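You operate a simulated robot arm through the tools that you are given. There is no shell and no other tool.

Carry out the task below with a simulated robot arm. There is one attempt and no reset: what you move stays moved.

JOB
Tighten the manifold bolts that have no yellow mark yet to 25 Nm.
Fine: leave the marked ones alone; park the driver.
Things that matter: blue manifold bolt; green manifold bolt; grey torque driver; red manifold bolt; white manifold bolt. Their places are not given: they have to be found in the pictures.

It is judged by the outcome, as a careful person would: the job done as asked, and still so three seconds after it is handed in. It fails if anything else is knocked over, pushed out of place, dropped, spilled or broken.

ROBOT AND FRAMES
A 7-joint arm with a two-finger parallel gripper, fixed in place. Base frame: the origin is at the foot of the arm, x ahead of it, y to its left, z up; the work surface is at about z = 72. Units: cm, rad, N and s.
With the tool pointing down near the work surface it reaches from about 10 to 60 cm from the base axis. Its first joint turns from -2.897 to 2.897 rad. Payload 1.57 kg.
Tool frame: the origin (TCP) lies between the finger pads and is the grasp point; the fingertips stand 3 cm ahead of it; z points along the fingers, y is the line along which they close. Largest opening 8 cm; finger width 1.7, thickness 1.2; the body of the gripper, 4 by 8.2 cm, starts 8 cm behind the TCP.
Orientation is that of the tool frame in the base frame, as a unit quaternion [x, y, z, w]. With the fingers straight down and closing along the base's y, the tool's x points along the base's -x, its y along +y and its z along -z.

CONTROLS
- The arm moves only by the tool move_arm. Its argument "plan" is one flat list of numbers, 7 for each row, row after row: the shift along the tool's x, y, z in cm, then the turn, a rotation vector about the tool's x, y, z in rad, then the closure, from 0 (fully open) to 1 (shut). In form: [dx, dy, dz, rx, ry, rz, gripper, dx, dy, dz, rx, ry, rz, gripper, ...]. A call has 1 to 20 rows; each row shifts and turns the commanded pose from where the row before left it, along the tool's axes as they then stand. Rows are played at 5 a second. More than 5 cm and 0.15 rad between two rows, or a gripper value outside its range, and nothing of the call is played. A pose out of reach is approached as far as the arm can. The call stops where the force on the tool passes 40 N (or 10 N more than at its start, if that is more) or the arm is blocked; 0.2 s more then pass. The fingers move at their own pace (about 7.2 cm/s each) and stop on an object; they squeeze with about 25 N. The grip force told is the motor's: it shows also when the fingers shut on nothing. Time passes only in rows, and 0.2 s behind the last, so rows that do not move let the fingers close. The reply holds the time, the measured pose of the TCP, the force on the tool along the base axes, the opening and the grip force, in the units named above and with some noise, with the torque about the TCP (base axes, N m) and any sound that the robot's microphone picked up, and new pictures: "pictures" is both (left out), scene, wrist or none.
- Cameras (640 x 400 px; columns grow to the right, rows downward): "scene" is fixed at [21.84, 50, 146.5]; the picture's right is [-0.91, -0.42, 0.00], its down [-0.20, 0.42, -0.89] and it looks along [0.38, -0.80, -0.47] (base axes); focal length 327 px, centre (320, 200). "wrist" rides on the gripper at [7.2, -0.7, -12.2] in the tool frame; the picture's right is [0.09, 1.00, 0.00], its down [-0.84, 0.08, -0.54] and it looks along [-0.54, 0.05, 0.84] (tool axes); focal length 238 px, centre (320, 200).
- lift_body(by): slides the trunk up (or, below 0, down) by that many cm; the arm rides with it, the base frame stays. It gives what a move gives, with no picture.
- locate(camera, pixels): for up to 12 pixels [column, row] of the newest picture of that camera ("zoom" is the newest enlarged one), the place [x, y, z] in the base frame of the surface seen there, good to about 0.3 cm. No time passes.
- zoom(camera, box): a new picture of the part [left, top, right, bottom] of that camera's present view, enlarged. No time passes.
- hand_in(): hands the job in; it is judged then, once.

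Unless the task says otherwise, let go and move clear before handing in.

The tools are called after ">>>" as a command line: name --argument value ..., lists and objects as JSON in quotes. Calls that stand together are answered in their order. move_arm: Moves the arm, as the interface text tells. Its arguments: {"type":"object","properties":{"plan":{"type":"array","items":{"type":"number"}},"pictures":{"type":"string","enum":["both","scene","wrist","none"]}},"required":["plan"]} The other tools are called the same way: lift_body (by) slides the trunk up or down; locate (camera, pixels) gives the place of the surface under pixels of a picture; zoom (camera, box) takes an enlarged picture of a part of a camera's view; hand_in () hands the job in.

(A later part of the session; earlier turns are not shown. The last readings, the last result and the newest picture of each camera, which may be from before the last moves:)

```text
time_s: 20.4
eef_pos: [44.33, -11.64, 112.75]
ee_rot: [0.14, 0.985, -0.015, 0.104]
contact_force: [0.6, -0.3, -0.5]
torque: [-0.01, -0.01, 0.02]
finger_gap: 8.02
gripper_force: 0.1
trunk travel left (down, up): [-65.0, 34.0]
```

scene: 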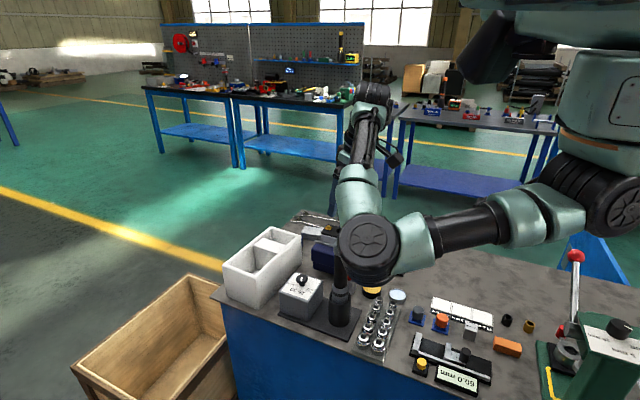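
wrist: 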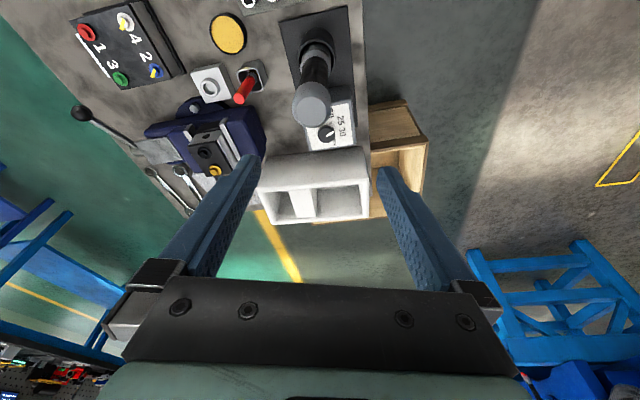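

The arm returned to (44.3, -11.6) with the lean set. The elbow now hangs at scene (370,250), so I check its height and that of the red-knobbed press at (576,256) before lowering.

>>> locate --camera "scene" --pixels '[[370, 240], [370, 272], [400, 272], [435, 235], [480, 230], [576, 256], [622, 330], [350, 190], [355, 262], [375, 88], [340, 270], [560, 355]]'

>>> zoom --camera "scene" --box '[280, 70, 460, 340]'

>>> zoom --camera "wrist" --box '[270, 20, 370, 150]'

```text
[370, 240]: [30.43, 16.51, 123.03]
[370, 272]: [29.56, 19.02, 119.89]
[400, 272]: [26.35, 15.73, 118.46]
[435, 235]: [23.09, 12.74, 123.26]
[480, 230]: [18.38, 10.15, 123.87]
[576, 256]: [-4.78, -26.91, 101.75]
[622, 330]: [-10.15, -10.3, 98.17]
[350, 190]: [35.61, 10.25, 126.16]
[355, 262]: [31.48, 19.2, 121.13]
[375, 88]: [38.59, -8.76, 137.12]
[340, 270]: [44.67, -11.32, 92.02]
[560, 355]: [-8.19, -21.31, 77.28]
```

```text
1.48 times, centred on (370, 205) of scene
```

zoom: 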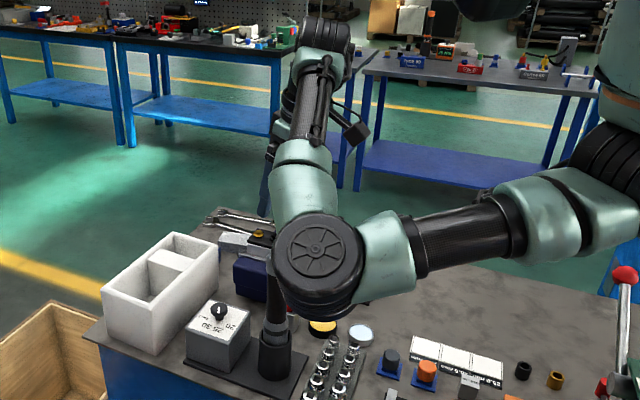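

```text
3.08 times, centred on (320, 85) of wrist
```

zoom: 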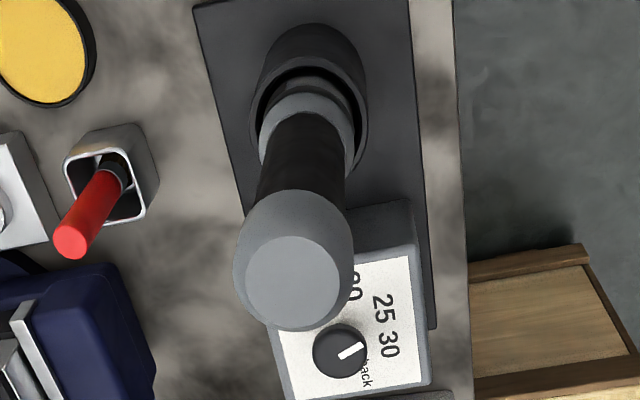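

>>> locate --camera "zoom" --pixels '[[292, 280], [247, 280], [338, 280], [292, 240], [292, 320], [236, 262], [353, 262], [305, 150], [260, 180], [343, 180], [305, 128], [310, 40]]'

```text
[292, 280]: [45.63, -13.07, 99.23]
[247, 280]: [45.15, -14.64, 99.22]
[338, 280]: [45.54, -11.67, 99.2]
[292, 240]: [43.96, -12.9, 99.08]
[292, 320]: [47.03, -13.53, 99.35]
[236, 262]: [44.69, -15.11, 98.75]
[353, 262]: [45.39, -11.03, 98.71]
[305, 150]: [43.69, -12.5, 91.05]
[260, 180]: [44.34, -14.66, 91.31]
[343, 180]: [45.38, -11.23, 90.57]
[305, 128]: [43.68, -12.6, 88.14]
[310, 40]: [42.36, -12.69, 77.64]
```

The cap centre measures (45.4, -13.1). I shift over it and lower vertically to TCP z≈96.5 with the fingers open on either side, then check before closing.

>>> move_arm --plan '[-1.4, -1.085, 0.3, 0, 0, 0, 0, 0, 0, 0, 0, 0, 0, 0, 0.679, 0.001, 3.184, 0, 0, 0, 0, 0.679, 0.001, 3.184, 0, 0, 0, 0, 0.679, 0.001, 3.184, 0, 0, 0, 0, 0.679, 0.001, 3.184, 0, 0, 0, 0, 0.679, 0.001, 3.184, 0, 0, 0, 0]' --pictures "both"

```text
time_s: 22.0
eef_pos: [45.31, -12.97, 96.4]
ee_rot: [0.14, 0.985, -0.015, 0.104]
contact_force: [1.0, 0.3, 0.1]
torque: [0.01, 0.03, 0.0]
finger_gap: 7.99
gripper_force: 0.1
trunk travel left (down, up): [-65.0, 34.0]
```

scene: 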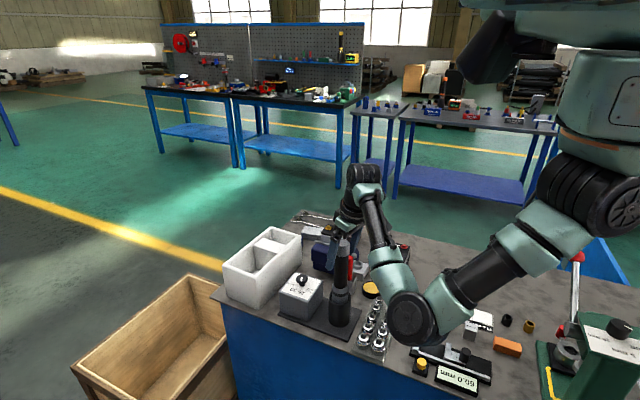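
wrist: 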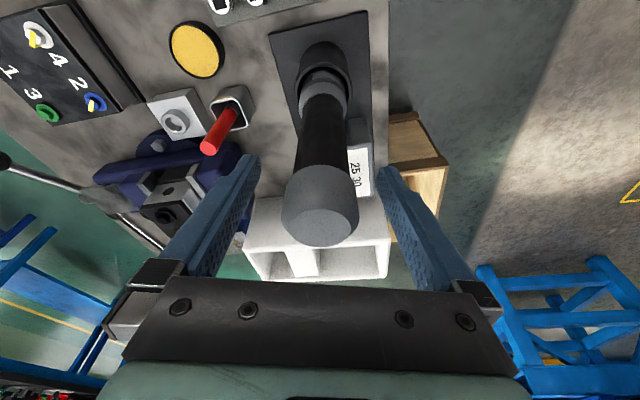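

The driver stands centred between the fingers (cap at wrist (320,210)). I close on it.

>>> move_arm --plan '[0, -0.1, 0, 0, 0, 0, 0, 0, 0, 0, 0, 0, 0, 1, 0, 0, 0, 0, 0, 0, 1, 0, 0, 0, 0, 0, 0, 1, 0, 0, 0, 0, 0, 0, 1]' --pictures "both"

>>> locate --camera "scene" --pixels '[[410, 318], [410, 335], [440, 325], [380, 250], [362, 180], [365, 205]]'

```text
time_s: 23.2
eef_pos: [45.27, -13.07, 96.39]
ee_rot: [0.14, 0.985, -0.014, 0.103]
contact_force: [-0.3, 0.8, -0.4]
torque: [0.1, -0.05, 0.01]
finger_gap: 4.06
gripper_force: 24.3
trunk travel left (down, up): [-65.0, 34.0]
```

scene: 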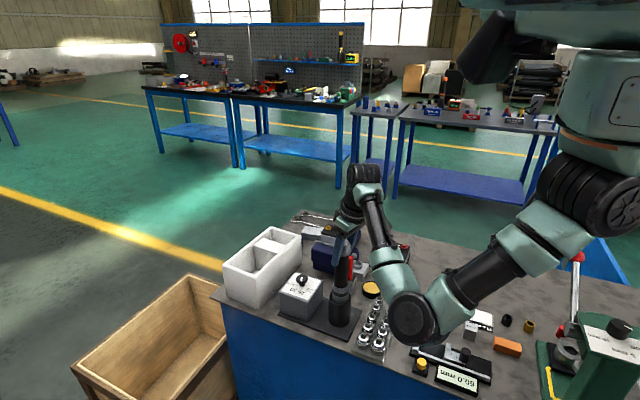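
wrist: 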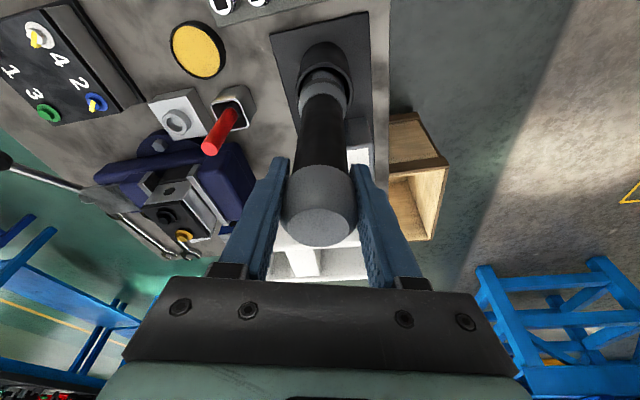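

```text
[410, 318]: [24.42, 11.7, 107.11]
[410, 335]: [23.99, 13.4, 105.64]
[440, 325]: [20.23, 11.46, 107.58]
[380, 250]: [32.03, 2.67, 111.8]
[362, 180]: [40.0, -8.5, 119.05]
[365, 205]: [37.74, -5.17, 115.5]
```

The grip holds (gap 4.06, 24 N). I lift straight up slowly, out of the holster.

>>> move_arm --plan '[-0.209, 0, -0.98, 0, 0, 0, 1, -0.209, 0, -0.98, 0, 0, 0, 1, -0.209, 0, -0.98, 0, 0, 0, 1, -0.418, 0, -1.96, 0, 0, 0, 1, -0.418, 0, -1.96, 0, 0, 0, 1, 0, 0, 0, 0, 0, 0, 1]' --pictures "both"

```text
time_s: 24.6
eef_pos: [45.37, -13.22, 103.42]
ee_rot: [0.14, 0.985, -0.015, 0.103]
contact_force: [-0.3, -0.2, -9.1]
torque: [0.0, 0.04, -0.01]
finger_gap: 4.06
gripper_force: 25.3
trunk travel left (down, up): [-65.0, 34.0]
```

scene: 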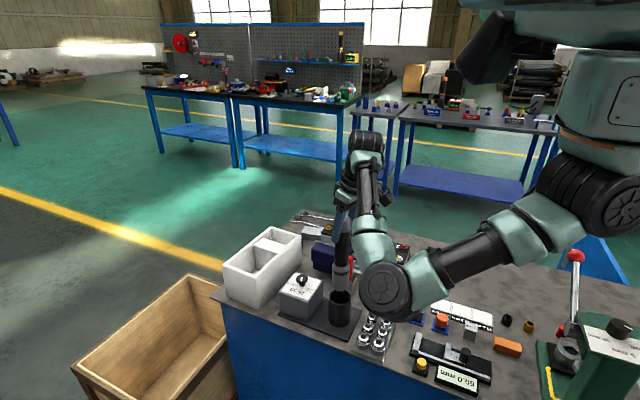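
wrist: 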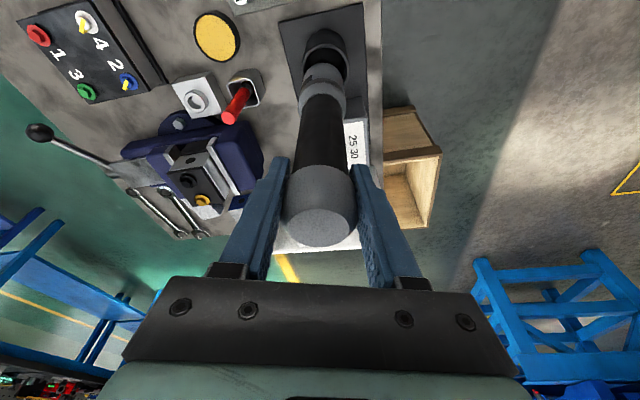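

The driver comes up with the hand (about 9 N of weight). I lift another 10 cm and look at the socket end.

>>> move_arm --plan '[-0.418, 0, -1.96, 0, 0, 0, 1, -0.418, 0, -1.96, 0, 0, 0, 1, -0.418, 0, -1.96, 0, 0, 0, 1, -0.418, 0, -1.96, 0, 0, 0, 1, -0.418, 0, -1.96, 0, 0, 0, 1, 0, 0, 0, 0, 0, 0, 1]' --pictures "both"

```text
time_s: 26.0
eef_pos: [45.42, -13.14, 113.52]
ee_rot: [0.14, 0.985, -0.015, 0.102]
contact_force: [-0.5, 0.4, -9.1]
torque: [-0.01, -0.01, 0.02]
finger_gap: 4.05
gripper_force: 24.9
trunk travel left (down, up): [-65.0, 34.0]
```

scene: 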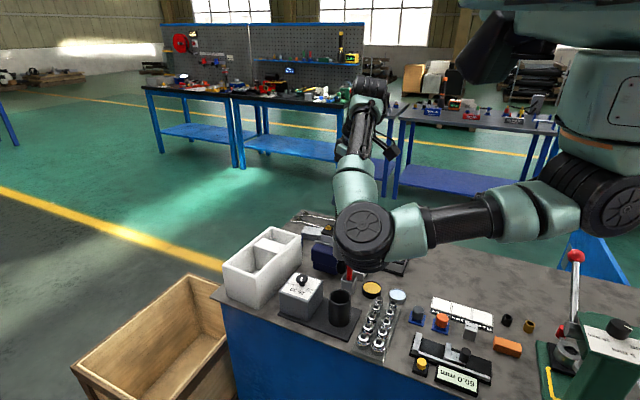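
wrist: 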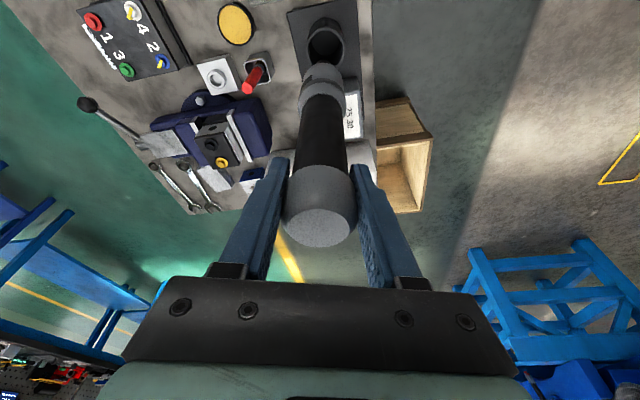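

The driver is fully out; the empty holster mouth shows at wrist (325,42) and scene (340,297). I record the holster position for parking later and enlarge the driver's lower end.

>>> zoom --camera "wrist" --box '[280, 10, 370, 130]'

>>> zoom --camera "scene" --box '[315, 270, 375, 340]'

```text
3.33 times, centred on (325, 70) of wrist
```

zoom: 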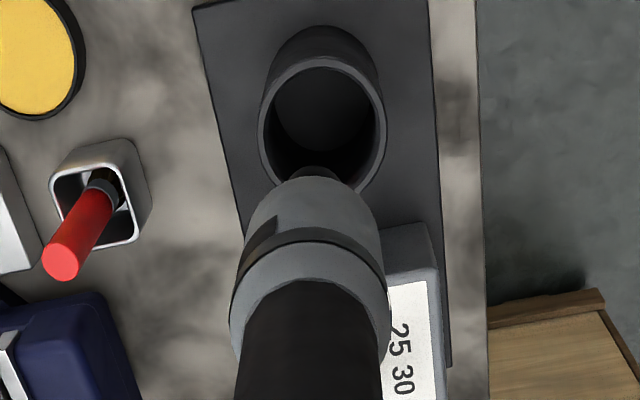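

```text
5.71 times, centred on (345, 305) of scene
```

zoom: 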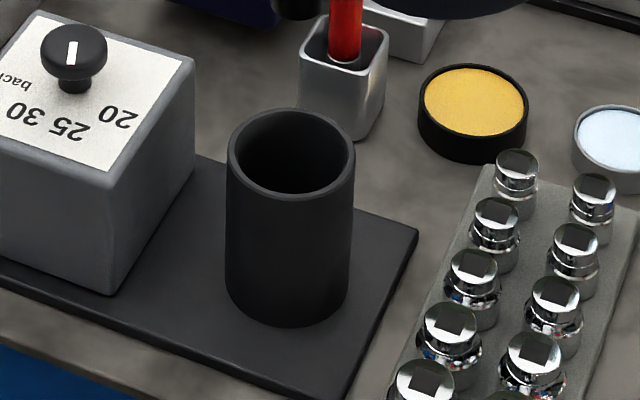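

>>> locate --camera "zoom" --pixels '[[232, 155], [352, 160], [290, 113], [290, 195], [240, 175], [343, 135], [291, 318], [226, 285], [350, 290], [290, 150]]'

>>> locate --camera "wrist" --pixels '[[304, 45], [344, 45], [323, 29], [309, 32], [337, 33], [322, 65], [320, 85], [320, 110], [322, 50], [318, 225]]'

```text
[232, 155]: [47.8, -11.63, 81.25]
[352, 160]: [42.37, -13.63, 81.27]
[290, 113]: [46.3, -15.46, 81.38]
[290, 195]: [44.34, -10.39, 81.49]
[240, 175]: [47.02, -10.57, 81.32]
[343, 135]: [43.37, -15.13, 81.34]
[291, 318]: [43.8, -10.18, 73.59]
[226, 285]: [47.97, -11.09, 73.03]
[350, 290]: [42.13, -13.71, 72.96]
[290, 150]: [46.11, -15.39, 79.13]
```

```text
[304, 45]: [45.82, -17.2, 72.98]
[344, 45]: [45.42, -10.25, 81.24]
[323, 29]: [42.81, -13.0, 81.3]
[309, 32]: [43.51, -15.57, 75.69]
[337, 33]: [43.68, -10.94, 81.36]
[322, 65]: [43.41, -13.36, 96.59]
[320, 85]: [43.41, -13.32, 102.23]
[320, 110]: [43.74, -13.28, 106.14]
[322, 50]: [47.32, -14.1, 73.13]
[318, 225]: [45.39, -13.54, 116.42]
```

The holster centre is about (45.25, -12.9), rim z 81.3, so parking means returning to the same TCP pose (45.27, -13.07, 96.4). Now I swing the driver around the base, then extend to stand above the red bolt at (35.5, -49.2), keeping height.

>>> move_arm --plan '[0.0517, -2.228, -0.011, 0.0099, 0, 0.0464, 1, 0.0517, -2.228, -0.011, 0.0099, 0, 0.0464, 1, 0.0517, -2.228, -0.011, 0.0099, 0, 0.0464, 1, 0.0517, -2.228, -0.011, 0.0099, 0, 0.0464, 1, 0.0517, -2.228, -0.011, 0.0099, 0, 0.0464, 1, 0.0517, -2.228, -0.011, 0.0099, 0, 0.0464, 1, 0.0517, -2.228, -0.011, 0.0099, 0, 0.0464, 1, 0.0517, -2.228, -0.011, 0.0099, 0, 0.0464, 1, 0.0517, -2.228, -0.011, 0.0099, 0, 0.0464, 1, 0.0517, -2.228, -0.011, 0.0099, 0, 0.0464, 1, 0.0517, -2.228, -0.011, 0.0099, 0, 0.0464, 1, 0.0517, -2.228, -0.011, 0.0099, 0, 0.0464, 1, 0.0517, -2.228, -0.011, 0.0099, 0, 0.0464, 1, 0.0517, -2.228, -0.011, 0.0099, 0, 0.0464, 1, 0, 0, 0, 0, 0, 0, 1]' --pictures "both"

```text
time_s: 29.2
eef_pos: [27.84, -38.2, 113.49]
ee_rot: [0.454, 0.885, -0.049, 0.092]
contact_force: [0.1, 0.2, -8.7]
torque: [-0.01, 0.0, -0.03]
finger_gap: 4.08
gripper_force: 24.8
trunk travel left (down, up): [-65.0, 34.0]
```

scene: 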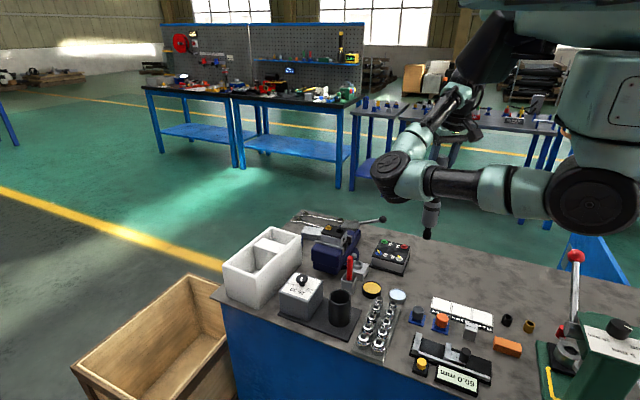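
wrist: 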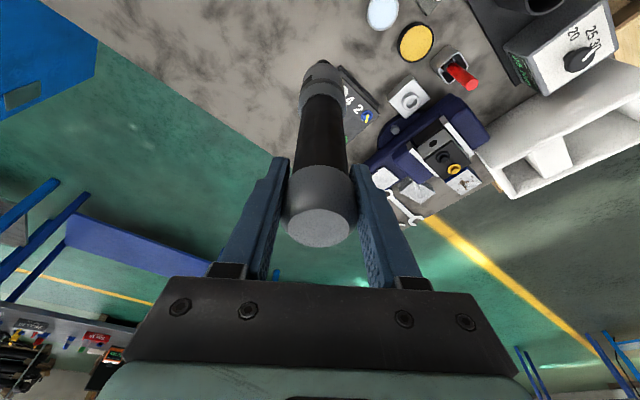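

The driver hangs upright, visible in the scene with its tip at (427,236). I enlarge to measure the tip and axis.

>>> zoom --camera "scene" --box '[390, 170, 470, 250]'

```text
5.00 times, centred on (430, 210) of scene
```

zoom: 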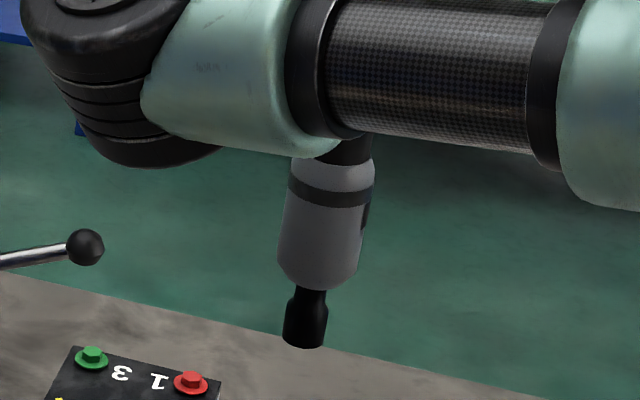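

>>> locate --camera "zoom" --pixels '[[304, 343], [304, 325], [285, 325], [326, 325], [312, 292], [318, 275], [285, 255], [355, 255], [325, 215], [335, 170], [295, 175], [372, 175]]'

```text
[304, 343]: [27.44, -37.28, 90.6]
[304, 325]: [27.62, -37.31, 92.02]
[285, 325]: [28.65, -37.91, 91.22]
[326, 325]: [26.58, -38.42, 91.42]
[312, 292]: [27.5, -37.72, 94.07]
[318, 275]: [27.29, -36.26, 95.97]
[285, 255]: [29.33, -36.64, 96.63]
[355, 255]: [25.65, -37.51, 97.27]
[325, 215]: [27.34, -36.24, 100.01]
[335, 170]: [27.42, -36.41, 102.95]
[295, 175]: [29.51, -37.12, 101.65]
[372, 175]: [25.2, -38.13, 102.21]
```

The tip hangs 23.1 cm under the TCP and directly below it. I now extend outward to above the red bolt.

>>> move_arm --plan '[-2.623, -0.038, 0.556, 0, 0, 0, 1, -2.623, -0.038, 0.556, 0, 0, 0, 1, -2.623, -0.038, 0.556, 0, 0, 0, 1, -2.623, -0.038, 0.556, 0, 0, 0, 1, -2.623, -0.038, 0.556, 0, 0, 0, 1, 0, 0, 0, 0, 0, 0, 1]' --pictures "both"

```text
time_s: 30.6
eef_pos: [35.31, -49.22, 113.5]
ee_rot: [0.454, 0.885, -0.048, 0.092]
contact_force: [-0.4, 0.6, -9.0]
torque: [0.03, 0.0, 0.01]
finger_gap: 4.07
gripper_force: 25.3
trunk travel left (down, up): [-65.0, 34.0]
```

scene: 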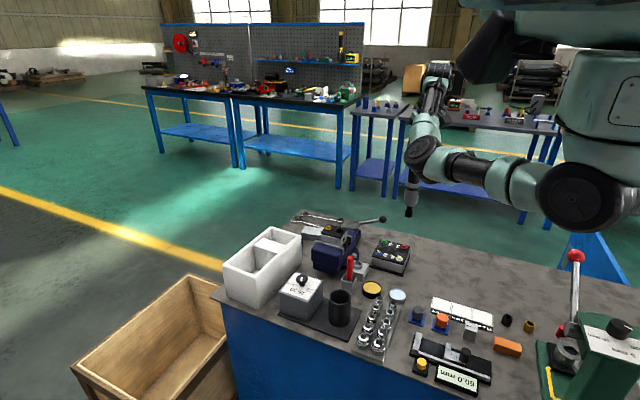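
wrist: 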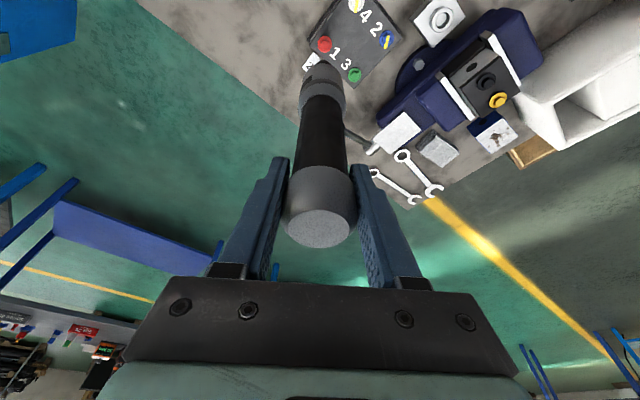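

The driver is above the red bolt (wrist (325,44)). I recheck both bolt centres and the tip from both cameras.

>>> zoom --camera "scene" --box '[370, 195, 430, 275]'

>>> zoom --camera "wrist" --box '[290, 10, 400, 100]'

```text
5.00 times, centred on (400, 235) of scene
```

zoom: 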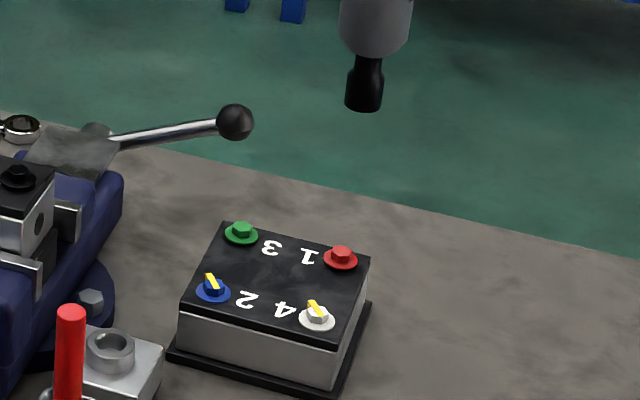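

```text
4.44 times, centred on (345, 55) of wrist
```

zoom: 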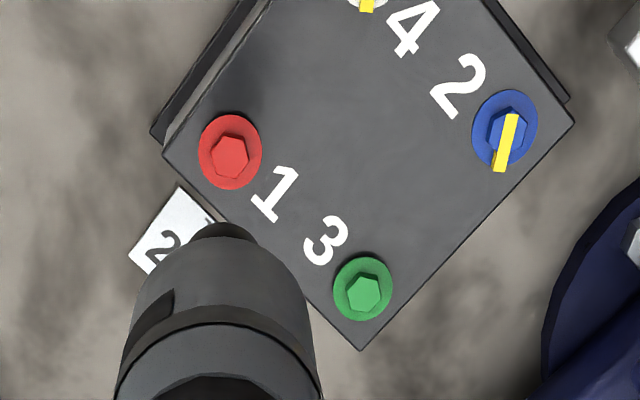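

>>> locate --camera "zoom" --pixels '[[230, 158], [201, 152], [261, 152], [230, 116], [230, 188], [363, 292], [335, 288], [391, 288], [362, 258], [362, 320], [505, 128], [361, 348]]'

>>> locate --camera "scene" --pixels '[[404, 246], [404, 244.5], [384.4, 240], [408.8, 214], [408.8, 207], [405.5, 210], [412, 210], [410, 200], [404, 249], [384.4, 242.5]]'

```text
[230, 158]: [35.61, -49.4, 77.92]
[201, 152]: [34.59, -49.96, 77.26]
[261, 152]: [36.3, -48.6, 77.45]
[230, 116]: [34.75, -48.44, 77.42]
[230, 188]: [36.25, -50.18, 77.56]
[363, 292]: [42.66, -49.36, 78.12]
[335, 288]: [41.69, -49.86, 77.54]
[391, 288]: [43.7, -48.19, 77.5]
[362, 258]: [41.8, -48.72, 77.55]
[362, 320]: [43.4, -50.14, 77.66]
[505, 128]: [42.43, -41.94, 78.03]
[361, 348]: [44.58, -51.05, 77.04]
```

```text
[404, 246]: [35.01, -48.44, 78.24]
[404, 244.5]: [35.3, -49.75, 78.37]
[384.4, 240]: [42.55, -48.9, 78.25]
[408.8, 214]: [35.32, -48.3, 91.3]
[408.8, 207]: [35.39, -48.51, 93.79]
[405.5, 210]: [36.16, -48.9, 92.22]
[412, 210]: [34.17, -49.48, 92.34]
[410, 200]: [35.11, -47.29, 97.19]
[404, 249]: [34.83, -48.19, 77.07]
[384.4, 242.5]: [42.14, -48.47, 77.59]
```

Red is at (35.47, -49.3) and green at (42.65, -49.23); the tip is over red within about 0.2 cm. I correct slightly and lower to 2 cm above the red head.

>>> move_arm --plan '[-0.145, 0.103, 0.03, 0, 0, 0, 1, 0.518, 0.008, 2.4465, 0, 0, 0, 1, 0.518, 0.008, 2.4465, 0, 0, 0, 1, 0.518, 0.008, 2.4465, 0, 0, 0, 1, 0.518, 0.008, 2.4465, 0, 0, 0, 1, 0, 0, 0, 0, 0, 0, 1]' --pictures "both"

>>> zoom --camera "scene" --box '[375, 215, 435, 275]'

>>> zoom --camera "wrist" --box '[290, 10, 400, 100]'

```text
time_s: 32.0
eef_pos: [35.57, -49.16, 103.38]
ee_rot: [0.453, 0.885, -0.049, 0.092]
contact_force: [-0.5, -0.8, -8.1]
torque: [0.0, 0.05, 0.01]
finger_gap: 4.05
gripper_force: 24.7
trunk travel left (down, up): [-65.0, 34.0]
```

scene: 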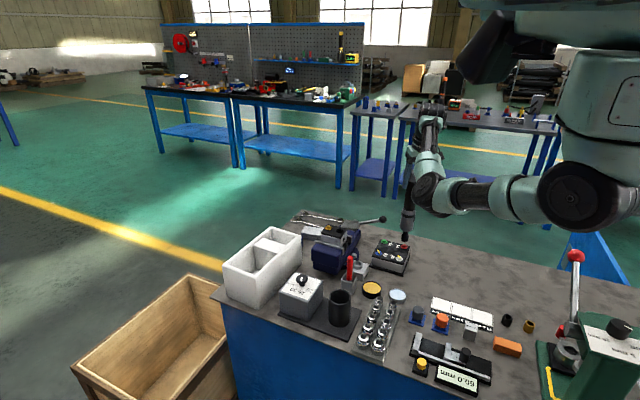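
wrist: 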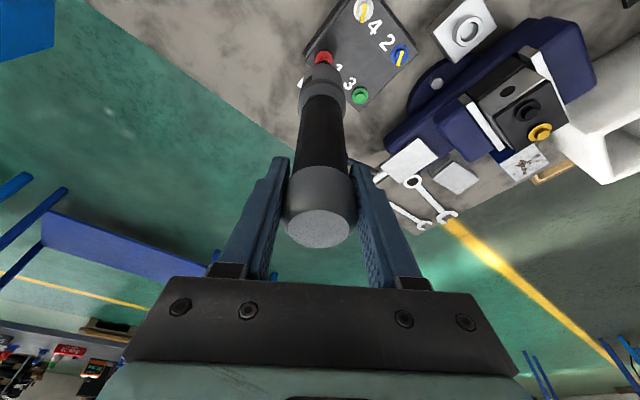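

```text
6.67 times, centred on (405, 245) of scene
```

zoom: 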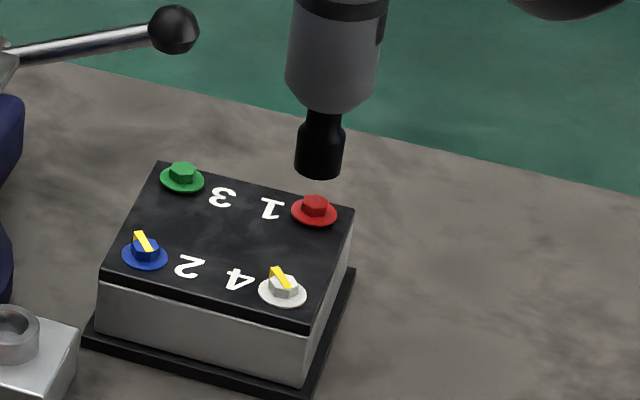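

```text
4.44 times, centred on (345, 55) of wrist
```

zoom: 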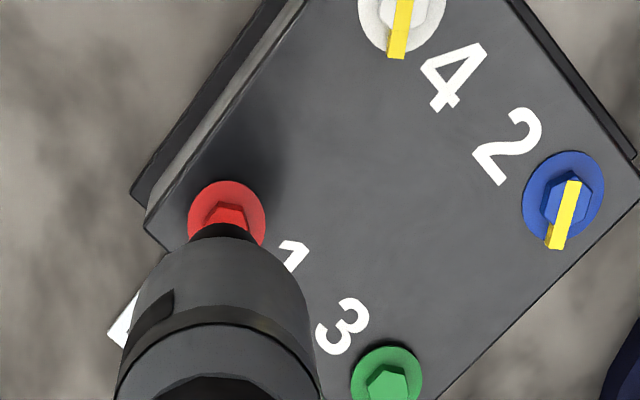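

The tip lines up over the red head in the scene zoom (tip (318,170), head (315,203), matching a vertical line). I nudge 0.1 cm and lower in small steps while watching the force.

>>> move_arm --plan '[-0.04, -0.115, 0.009, 0, 0, 0, 1, 0.1037, 0.0016, 0.489, 0, 0, 0, 1, 0.1037, 0.0016, 0.489, 0, 0, 0, 1, 0.1037, 0.0016, 0.489, 0, 0, 0, 1, 0, 0, 0, 0, 0, 0, 1]' --pictures "scene"

>>> zoom --camera "scene" --box '[375, 215, 435, 275]'

```text
time_s: 33.2
eef_pos: [35.46, -49.33, 102.06]
ee_rot: [0.454, 0.885, -0.048, 0.093]
contact_force: [-0.3, 1.0, -9.6]
torque: [0.03, 0.04, -0.03]
finger_gap: 4.04
gripper_force: 24.3
trunk travel left (down, up): [-65.0, 34.0]
```

scene: 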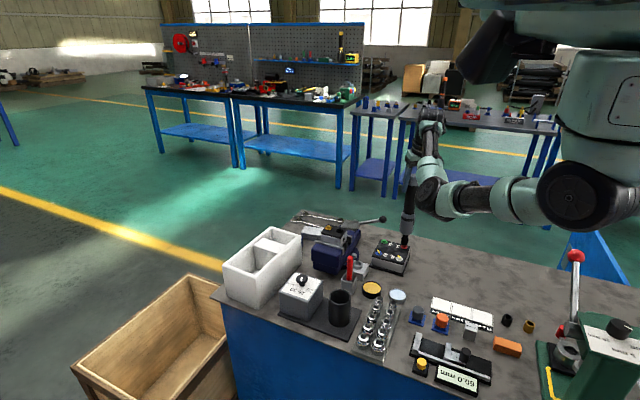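

```text
6.67 times, centred on (405, 245) of scene
```

zoom: 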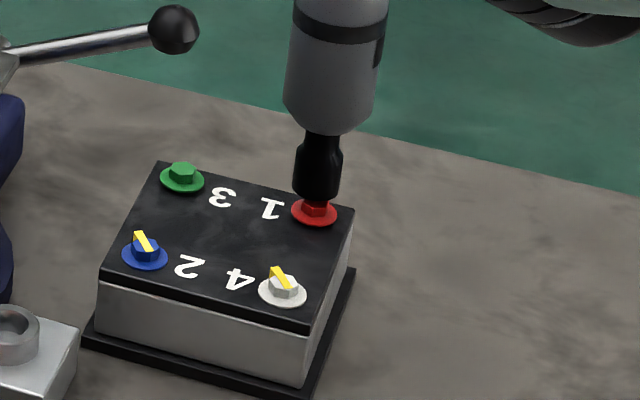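

The socket is just above the red head. I keep lowering in 0.3 cm steps and watch for contact.

>>> move_arm --plan '[0.0622, 0.001, 0.2936, 0, 0, 0, 1, 0.0622, 0.001, 0.2936, 0, 0, 0, 1, 0.0415, 0.0006, 0.1957, 0, 0, 0, 1, 0, 0, 0, 0, 0, 0, 1]' --pictures "scene"

>>> zoom --camera "scene" --box '[375, 215, 435, 275]'

```text
time_s: 34.2
eef_pos: [35.55, -49.28, 101.47]
ee_rot: [0.454, 0.885, -0.05, 0.094]
contact_force: [0.7, 1.5, 8.4]
torque: [0.38, 0.0, -0.03]
finger_gap: 4.07
gripper_force: 25.5
trunk travel left (down, up): [-65.0, 34.0]
```

scene: 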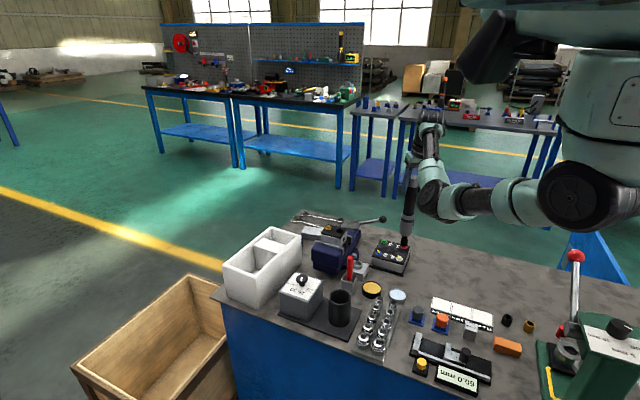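

```text
6.67 times, centred on (405, 245) of scene
```

zoom: 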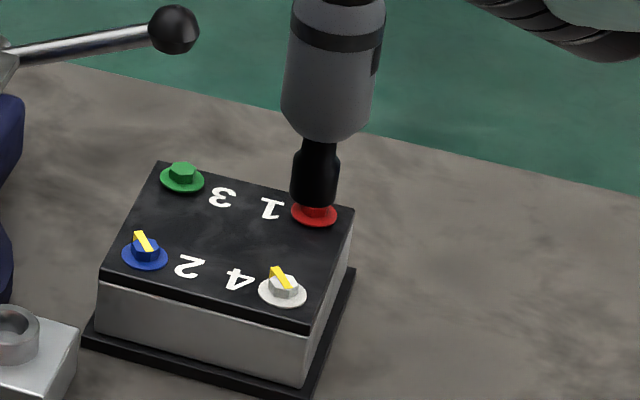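

The socket has met the red head (force went from -9 to +8 N, TCP z 101.47). I hold there for a second to see whether the driver reacts on its own.

>>> move_arm --plan '[0, 0, 0, 0, 0, 0, 1, 0, 0, 0, 0, 0, 0, 1, 0, 0, 0, 0, 0, 0, 1, 0, 0, 0, 0, 0, 0, 1, 0, 0, 0, 0, 0, 0, 1]' --pictures "none"

```text
time_s: 35.4
eef_pos: [35.42, -49.2, 101.39]
ee_rot: [0.454, 0.884, -0.05, 0.096]
contact_force: [2.2, -3.0, 17.0]
torque: [-0.26, -0.32, -0.03]
finger_gap: 4.03
gripper_force: 24.8
trunk travel left (down, up): [-65.0, 34.0]
```

No sound yet, with about 26 N pressing on the head. I turn the driver clockwise (seen from above) by 0.5 rad about its vertical axis.

>>> move_arm --plan '[0, 0, 0, 0.0207, 0.0003, 0.0979, 1, 0, 0, 0, 0.0207, 0.0003, 0.0979, 1, 0, 0, 0, 0.0207, 0.0003, 0.0979, 1, 0, 0, 0, 0.0207, 0.0003, 0.0979, 1, 0, 0, 0, 0.0207, 0.0003, 0.0979, 1, 0, 0, 0, 0, 0, 0, 1]' --pictures "both"

>>> zoom --camera "scene" --box '[375, 215, 435, 275]'

```text
time_s: 36.8
eef_pos: [35.37, -49.22, 101.3]
ee_rot: [0.66, 0.744, -0.07, 0.079]
contact_force: [-1.4, -1.9, 18.2]
torque: [-0.21, 0.36, 0.01]
finger_gap: 4.04
gripper_force: 24.8
trunk travel left (down, up): [-65.0, 34.0]
```

scene: 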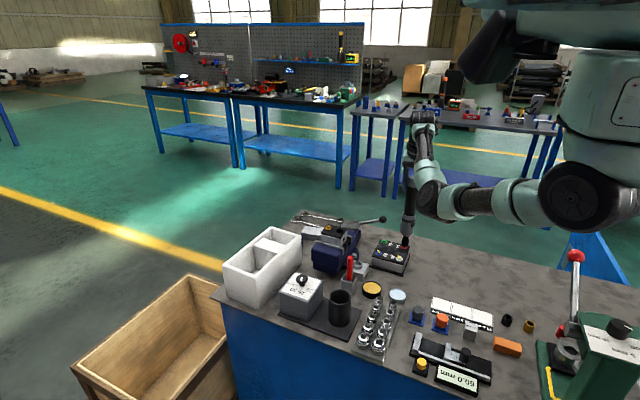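
wrist: 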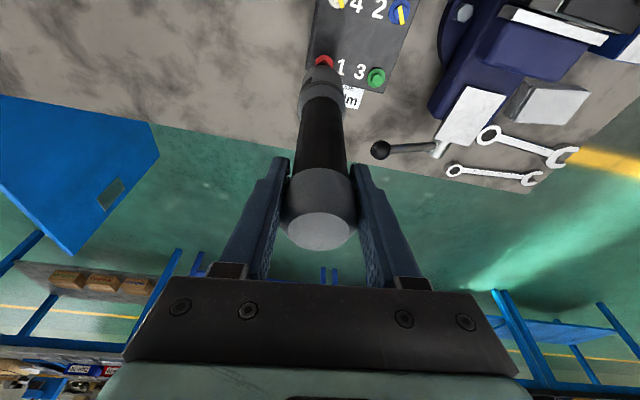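

```text
6.67 times, centred on (405, 245) of scene
```

zoom: 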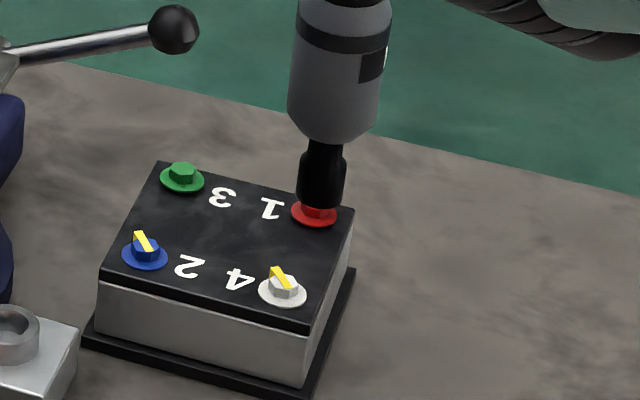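

Turning produced no sound and the tip looks about 0.2 cm off toward the right in the scene zoom (tip (321,200), head (315,212)). I look closer from both cameras before correcting.

>>> zoom --camera "wrist" --box '[295, 45, 355, 95]'

>>> zoom --camera "scene" --box '[392, 228, 420, 256]'

```text
8.00 times, centred on (325, 70) of wrist
```

zoom: 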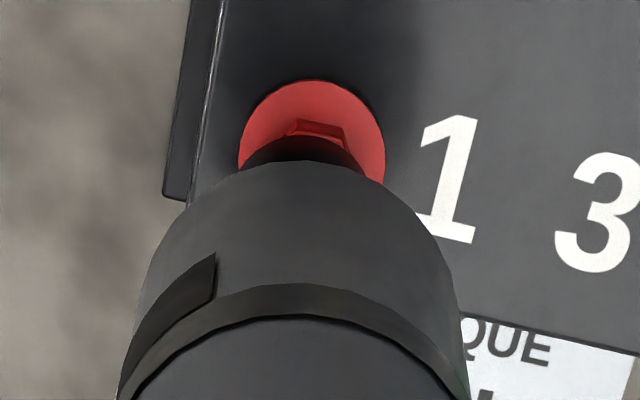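

```text
14.29 times, centred on (406, 242) of scene
```

zoom: 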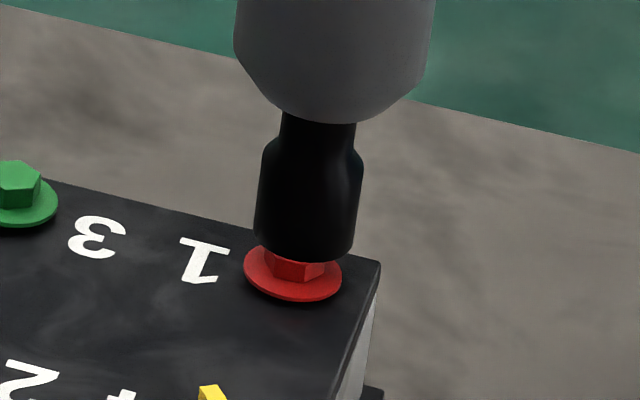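

The socket rests on the head, centred to about 0.1 cm. I correct that, press slightly more and continue turning clockwise by 0.8 rad.

>>> move_arm --plan '[-0.089, 0.09, 0.019, 0, 0, 0, 1, 0.021, 0, 0.098, 0, 0, 0, 1, 0, 0, 0, 0.0208, 0, 0.0978, 1, 0, 0, 0, 0.0208, 0, 0.0978, 1, 0, 0, 0, 0.0208, 0, 0.0978, 1, 0, 0, 0, 0.0208, 0, 0.0978, 1, 0, 0, 0, 0.0208, 0, 0.0978, 1, 0, 0, 0, 0.0208, 0, 0.0978, 1, 0, 0, 0, 0.0208, 0, 0.0978, 1, 0, 0, 0, 0.0208, 0, 0.0978, 1, 0, 0, 0, 0, 0, 0, 1]' --pictures "both"

>>> zoom --camera "scene" --box '[392, 228, 420, 256]'

```text
time_s: 39.2
eef_pos: [35.44, -49.33, 101.22]
ee_rot: [0.897, 0.429, -0.095, 0.045]
contact_force: [-2.2, 0.7, 14.3]
torque: [0.19, 0.45, 0.01]
finger_gap: 4.05
gripper_force: 25.2
trunk travel left (down, up): [-65.0, 34.0]
```

scene: 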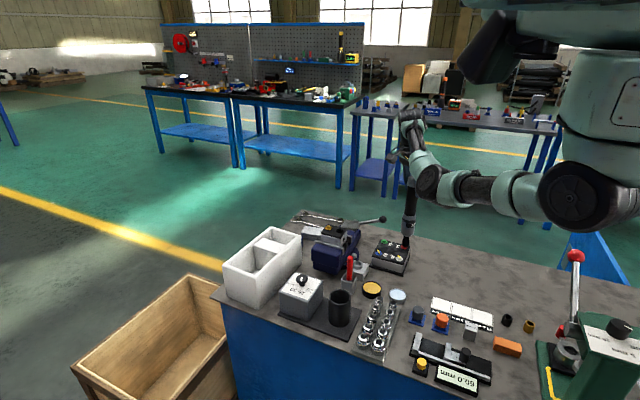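
wrist: 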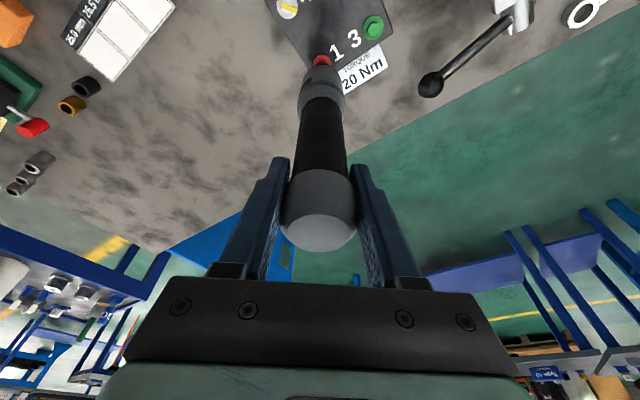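

```text
14.29 times, centred on (406, 242) of scene
```

zoom: 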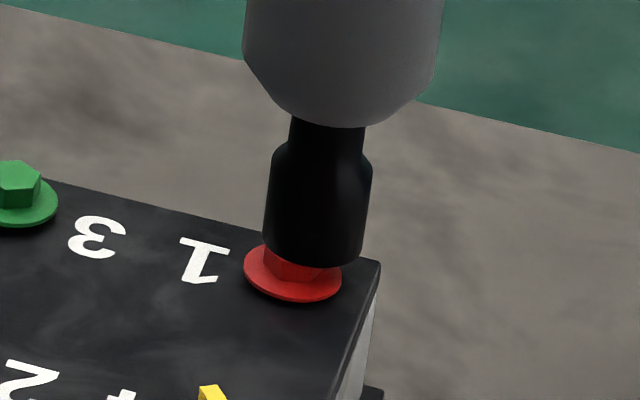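

Still no sound, and the socket has walked to the right (zoom (313,240) vs head (298,265)), with the driver leaning a little in the grip. I lift 3 cm to look at the bolt and the driver's posture.

>>> move_arm --plan '[-0.208, 0, -0.978, 0, 0, 0, 1, -0.208, 0, -0.978, 0, 0, 0, 1, -0.208, 0, -0.978, 0, 0, 0, 1, 0, 0, 0, 0, 0, 0, 1]' --pictures "both"

>>> zoom --camera "scene" --box '[380, 170, 440, 260]'

>>> zoom --camera "wrist" --box '[270, 20, 400, 130]'

```text
time_s: 40.2
eef_pos: [35.6, -49.45, 104.1]
ee_rot: [0.896, 0.431, -0.095, 0.044]
contact_force: [-0.2, 0.1, -7.5]
torque: [0.03, -0.01, -0.01]
finger_gap: 4.04
gripper_force: 25.2
trunk travel left (down, up): [-65.0, 34.0]
```

scene: 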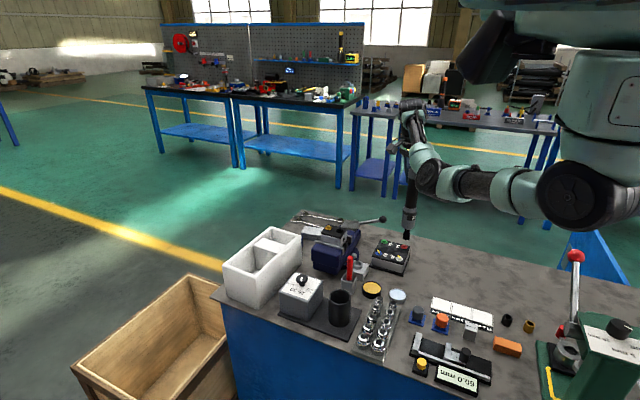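
wrist: 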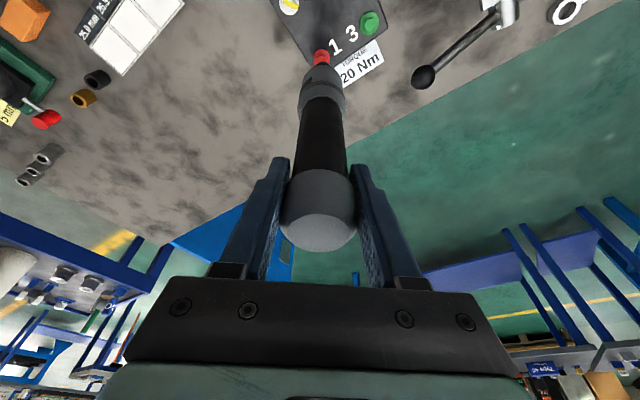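

```text
4.44 times, centred on (410, 215) of scene
```

zoom: 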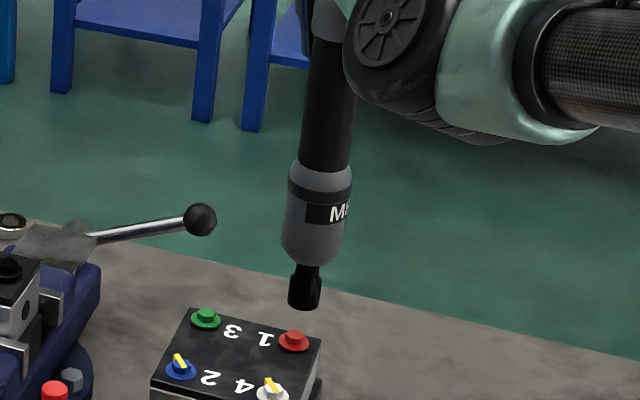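

```text
3.64 times, centred on (335, 75) of wrist
```

zoom: 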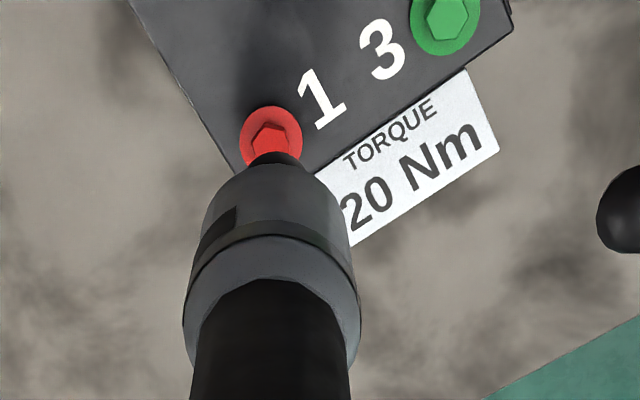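

>>> locate --camera "scene" --pixels '[[406.3, 236], [406.3, 230], [402.5, 233], [410, 233], [409, 217], [401.5, 217], [416.5, 217], [413, 190], [407, 190], [419.5, 190], [414, 176], [408, 176]]'

>>> locate --camera "wrist" --pixels '[[319, 235], [290, 235], [347, 235], [319, 217], [319, 200], [283, 215], [354, 215], [322, 130], [302, 130], [344, 130], [322, 66], [322, 90]]'

```text
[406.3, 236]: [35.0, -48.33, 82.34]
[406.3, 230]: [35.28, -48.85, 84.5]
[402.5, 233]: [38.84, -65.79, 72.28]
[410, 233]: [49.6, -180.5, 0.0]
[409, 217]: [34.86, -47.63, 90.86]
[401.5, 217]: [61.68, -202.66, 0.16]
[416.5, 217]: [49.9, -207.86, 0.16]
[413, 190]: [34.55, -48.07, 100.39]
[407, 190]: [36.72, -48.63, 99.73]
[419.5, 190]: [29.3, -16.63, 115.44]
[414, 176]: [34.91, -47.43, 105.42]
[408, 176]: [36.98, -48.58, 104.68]
```

```text
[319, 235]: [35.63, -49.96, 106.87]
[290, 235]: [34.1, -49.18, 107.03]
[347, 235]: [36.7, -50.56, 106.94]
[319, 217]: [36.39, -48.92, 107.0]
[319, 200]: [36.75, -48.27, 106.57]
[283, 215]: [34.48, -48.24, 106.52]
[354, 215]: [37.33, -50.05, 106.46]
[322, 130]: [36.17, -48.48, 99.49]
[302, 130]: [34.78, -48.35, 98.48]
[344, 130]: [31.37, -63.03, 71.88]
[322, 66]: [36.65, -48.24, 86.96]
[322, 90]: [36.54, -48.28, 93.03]
```

No slip along the axis (cap still 2.9 cm above TCP), but the tip has tilted about 1° in the grip. I turn the hand back (clear of the bolt) to the radial heading, then I'll realign and press harder, in case the driver starts by axial push.

>>> move_arm --plan '[0, 0, 0, -0.027, 0, -0.1271, 1, 0, 0, 0, -0.027, 0, -0.1271, 1, 0, 0, 0, -0.027, 0, -0.1271, 1, 0, 0, 0, -0.027, 0, -0.1271, 1, 0, 0, 0, -0.027, 0, -0.1271, 1, 0, 0, 0, -0.027, 0, -0.1271, 1, 0, 0, 0, -0.027, 0, -0.1271, 1, 0, 0, 0, -0.027, 0, -0.1271, 1, 0, 0, 0, -0.027, 0, -0.1271, 1, 0, 0, 0, -0.027, 0, -0.1271, 1, 0, 0, 0, 0, 0, 0, 1, 0, 0, 0, 0, 0, 0, 1]' --pictures "both"

>>> zoom --camera "scene" --box '[385, 220, 425, 260]'

>>> zoom --camera "wrist" --box '[285, 30, 365, 100]'

```text
time_s: 42.8
eef_pos: [35.6, -49.43, 103.96]
ee_rot: [0.454, 0.885, -0.047, 0.092]
contact_force: [0.3, 0.2, -8.5]
torque: [0.03, 0.03, -0.05]
finger_gap: 4.06
gripper_force: 24.4
trunk travel left (down, up): [-65.0, 34.0]
```

scene: 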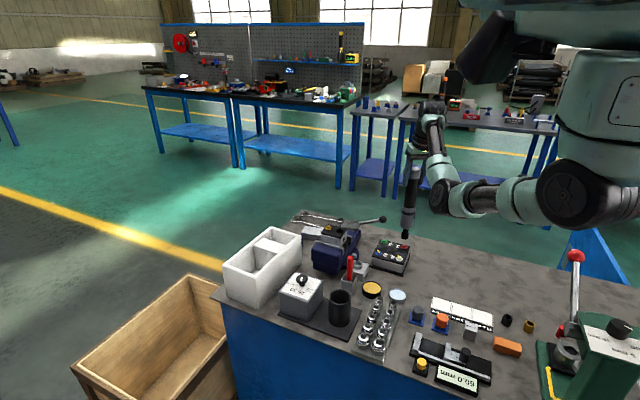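
wrist: 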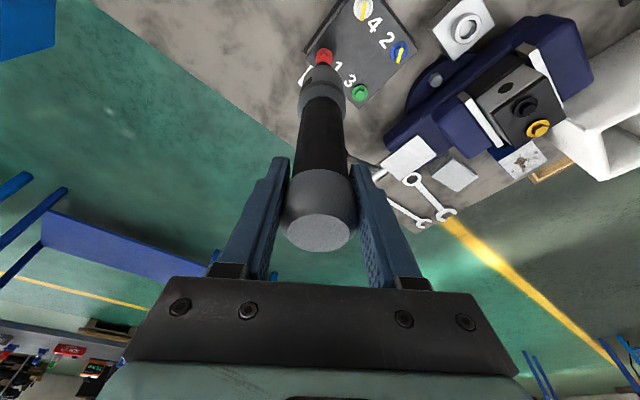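

```text
10.00 times, centred on (405, 240) of scene
```

zoom: 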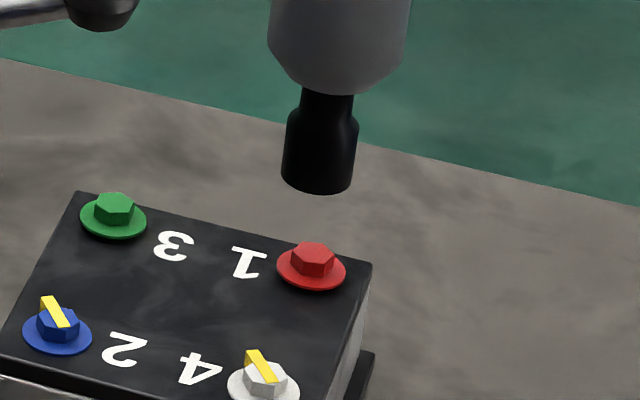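

```text
5.71 times, centred on (325, 65) of wrist
```

zoom: 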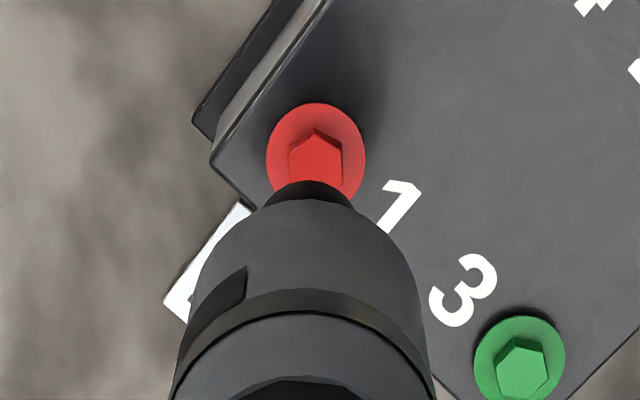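

The red hex now has a corner where it had a flat before, so the bolt did turn with the driver in the first stroke; it needs more turning with good alignment. I measure bolt and tip positions again in this view.

>>> locate --camera "zoom" --pixels '[[268, 152], [366, 152], [316, 105], [315, 165], [315, 130], [290, 146], [342, 146], [310, 188], [310, 230], [310, 280], [240, 215], [395, 240]]'

>>> locate --camera "scene" --pixels '[[404.5, 245], [404.2, 249], [401, 246.8], [407.5, 248], [404.9, 238.6], [404.9, 235], [402, 236], [408, 236], [406, 226], [410, 200], [405, 200], [416, 200]]'

```text
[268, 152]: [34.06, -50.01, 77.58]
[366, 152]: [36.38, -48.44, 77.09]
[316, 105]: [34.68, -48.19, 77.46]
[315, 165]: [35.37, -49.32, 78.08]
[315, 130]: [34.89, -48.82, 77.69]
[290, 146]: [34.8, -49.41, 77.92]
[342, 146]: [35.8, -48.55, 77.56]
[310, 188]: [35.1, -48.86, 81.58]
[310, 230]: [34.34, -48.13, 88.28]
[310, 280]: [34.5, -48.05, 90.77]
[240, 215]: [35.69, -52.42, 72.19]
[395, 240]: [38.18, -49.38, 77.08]
```

```text
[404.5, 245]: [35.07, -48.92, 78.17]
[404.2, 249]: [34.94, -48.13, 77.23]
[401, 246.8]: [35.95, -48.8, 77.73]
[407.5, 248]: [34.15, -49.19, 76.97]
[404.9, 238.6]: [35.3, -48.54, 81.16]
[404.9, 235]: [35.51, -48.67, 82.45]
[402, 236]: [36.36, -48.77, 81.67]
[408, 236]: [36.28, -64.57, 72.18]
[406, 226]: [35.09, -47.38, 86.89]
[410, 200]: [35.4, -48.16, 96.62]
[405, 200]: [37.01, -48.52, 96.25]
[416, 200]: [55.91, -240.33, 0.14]
```

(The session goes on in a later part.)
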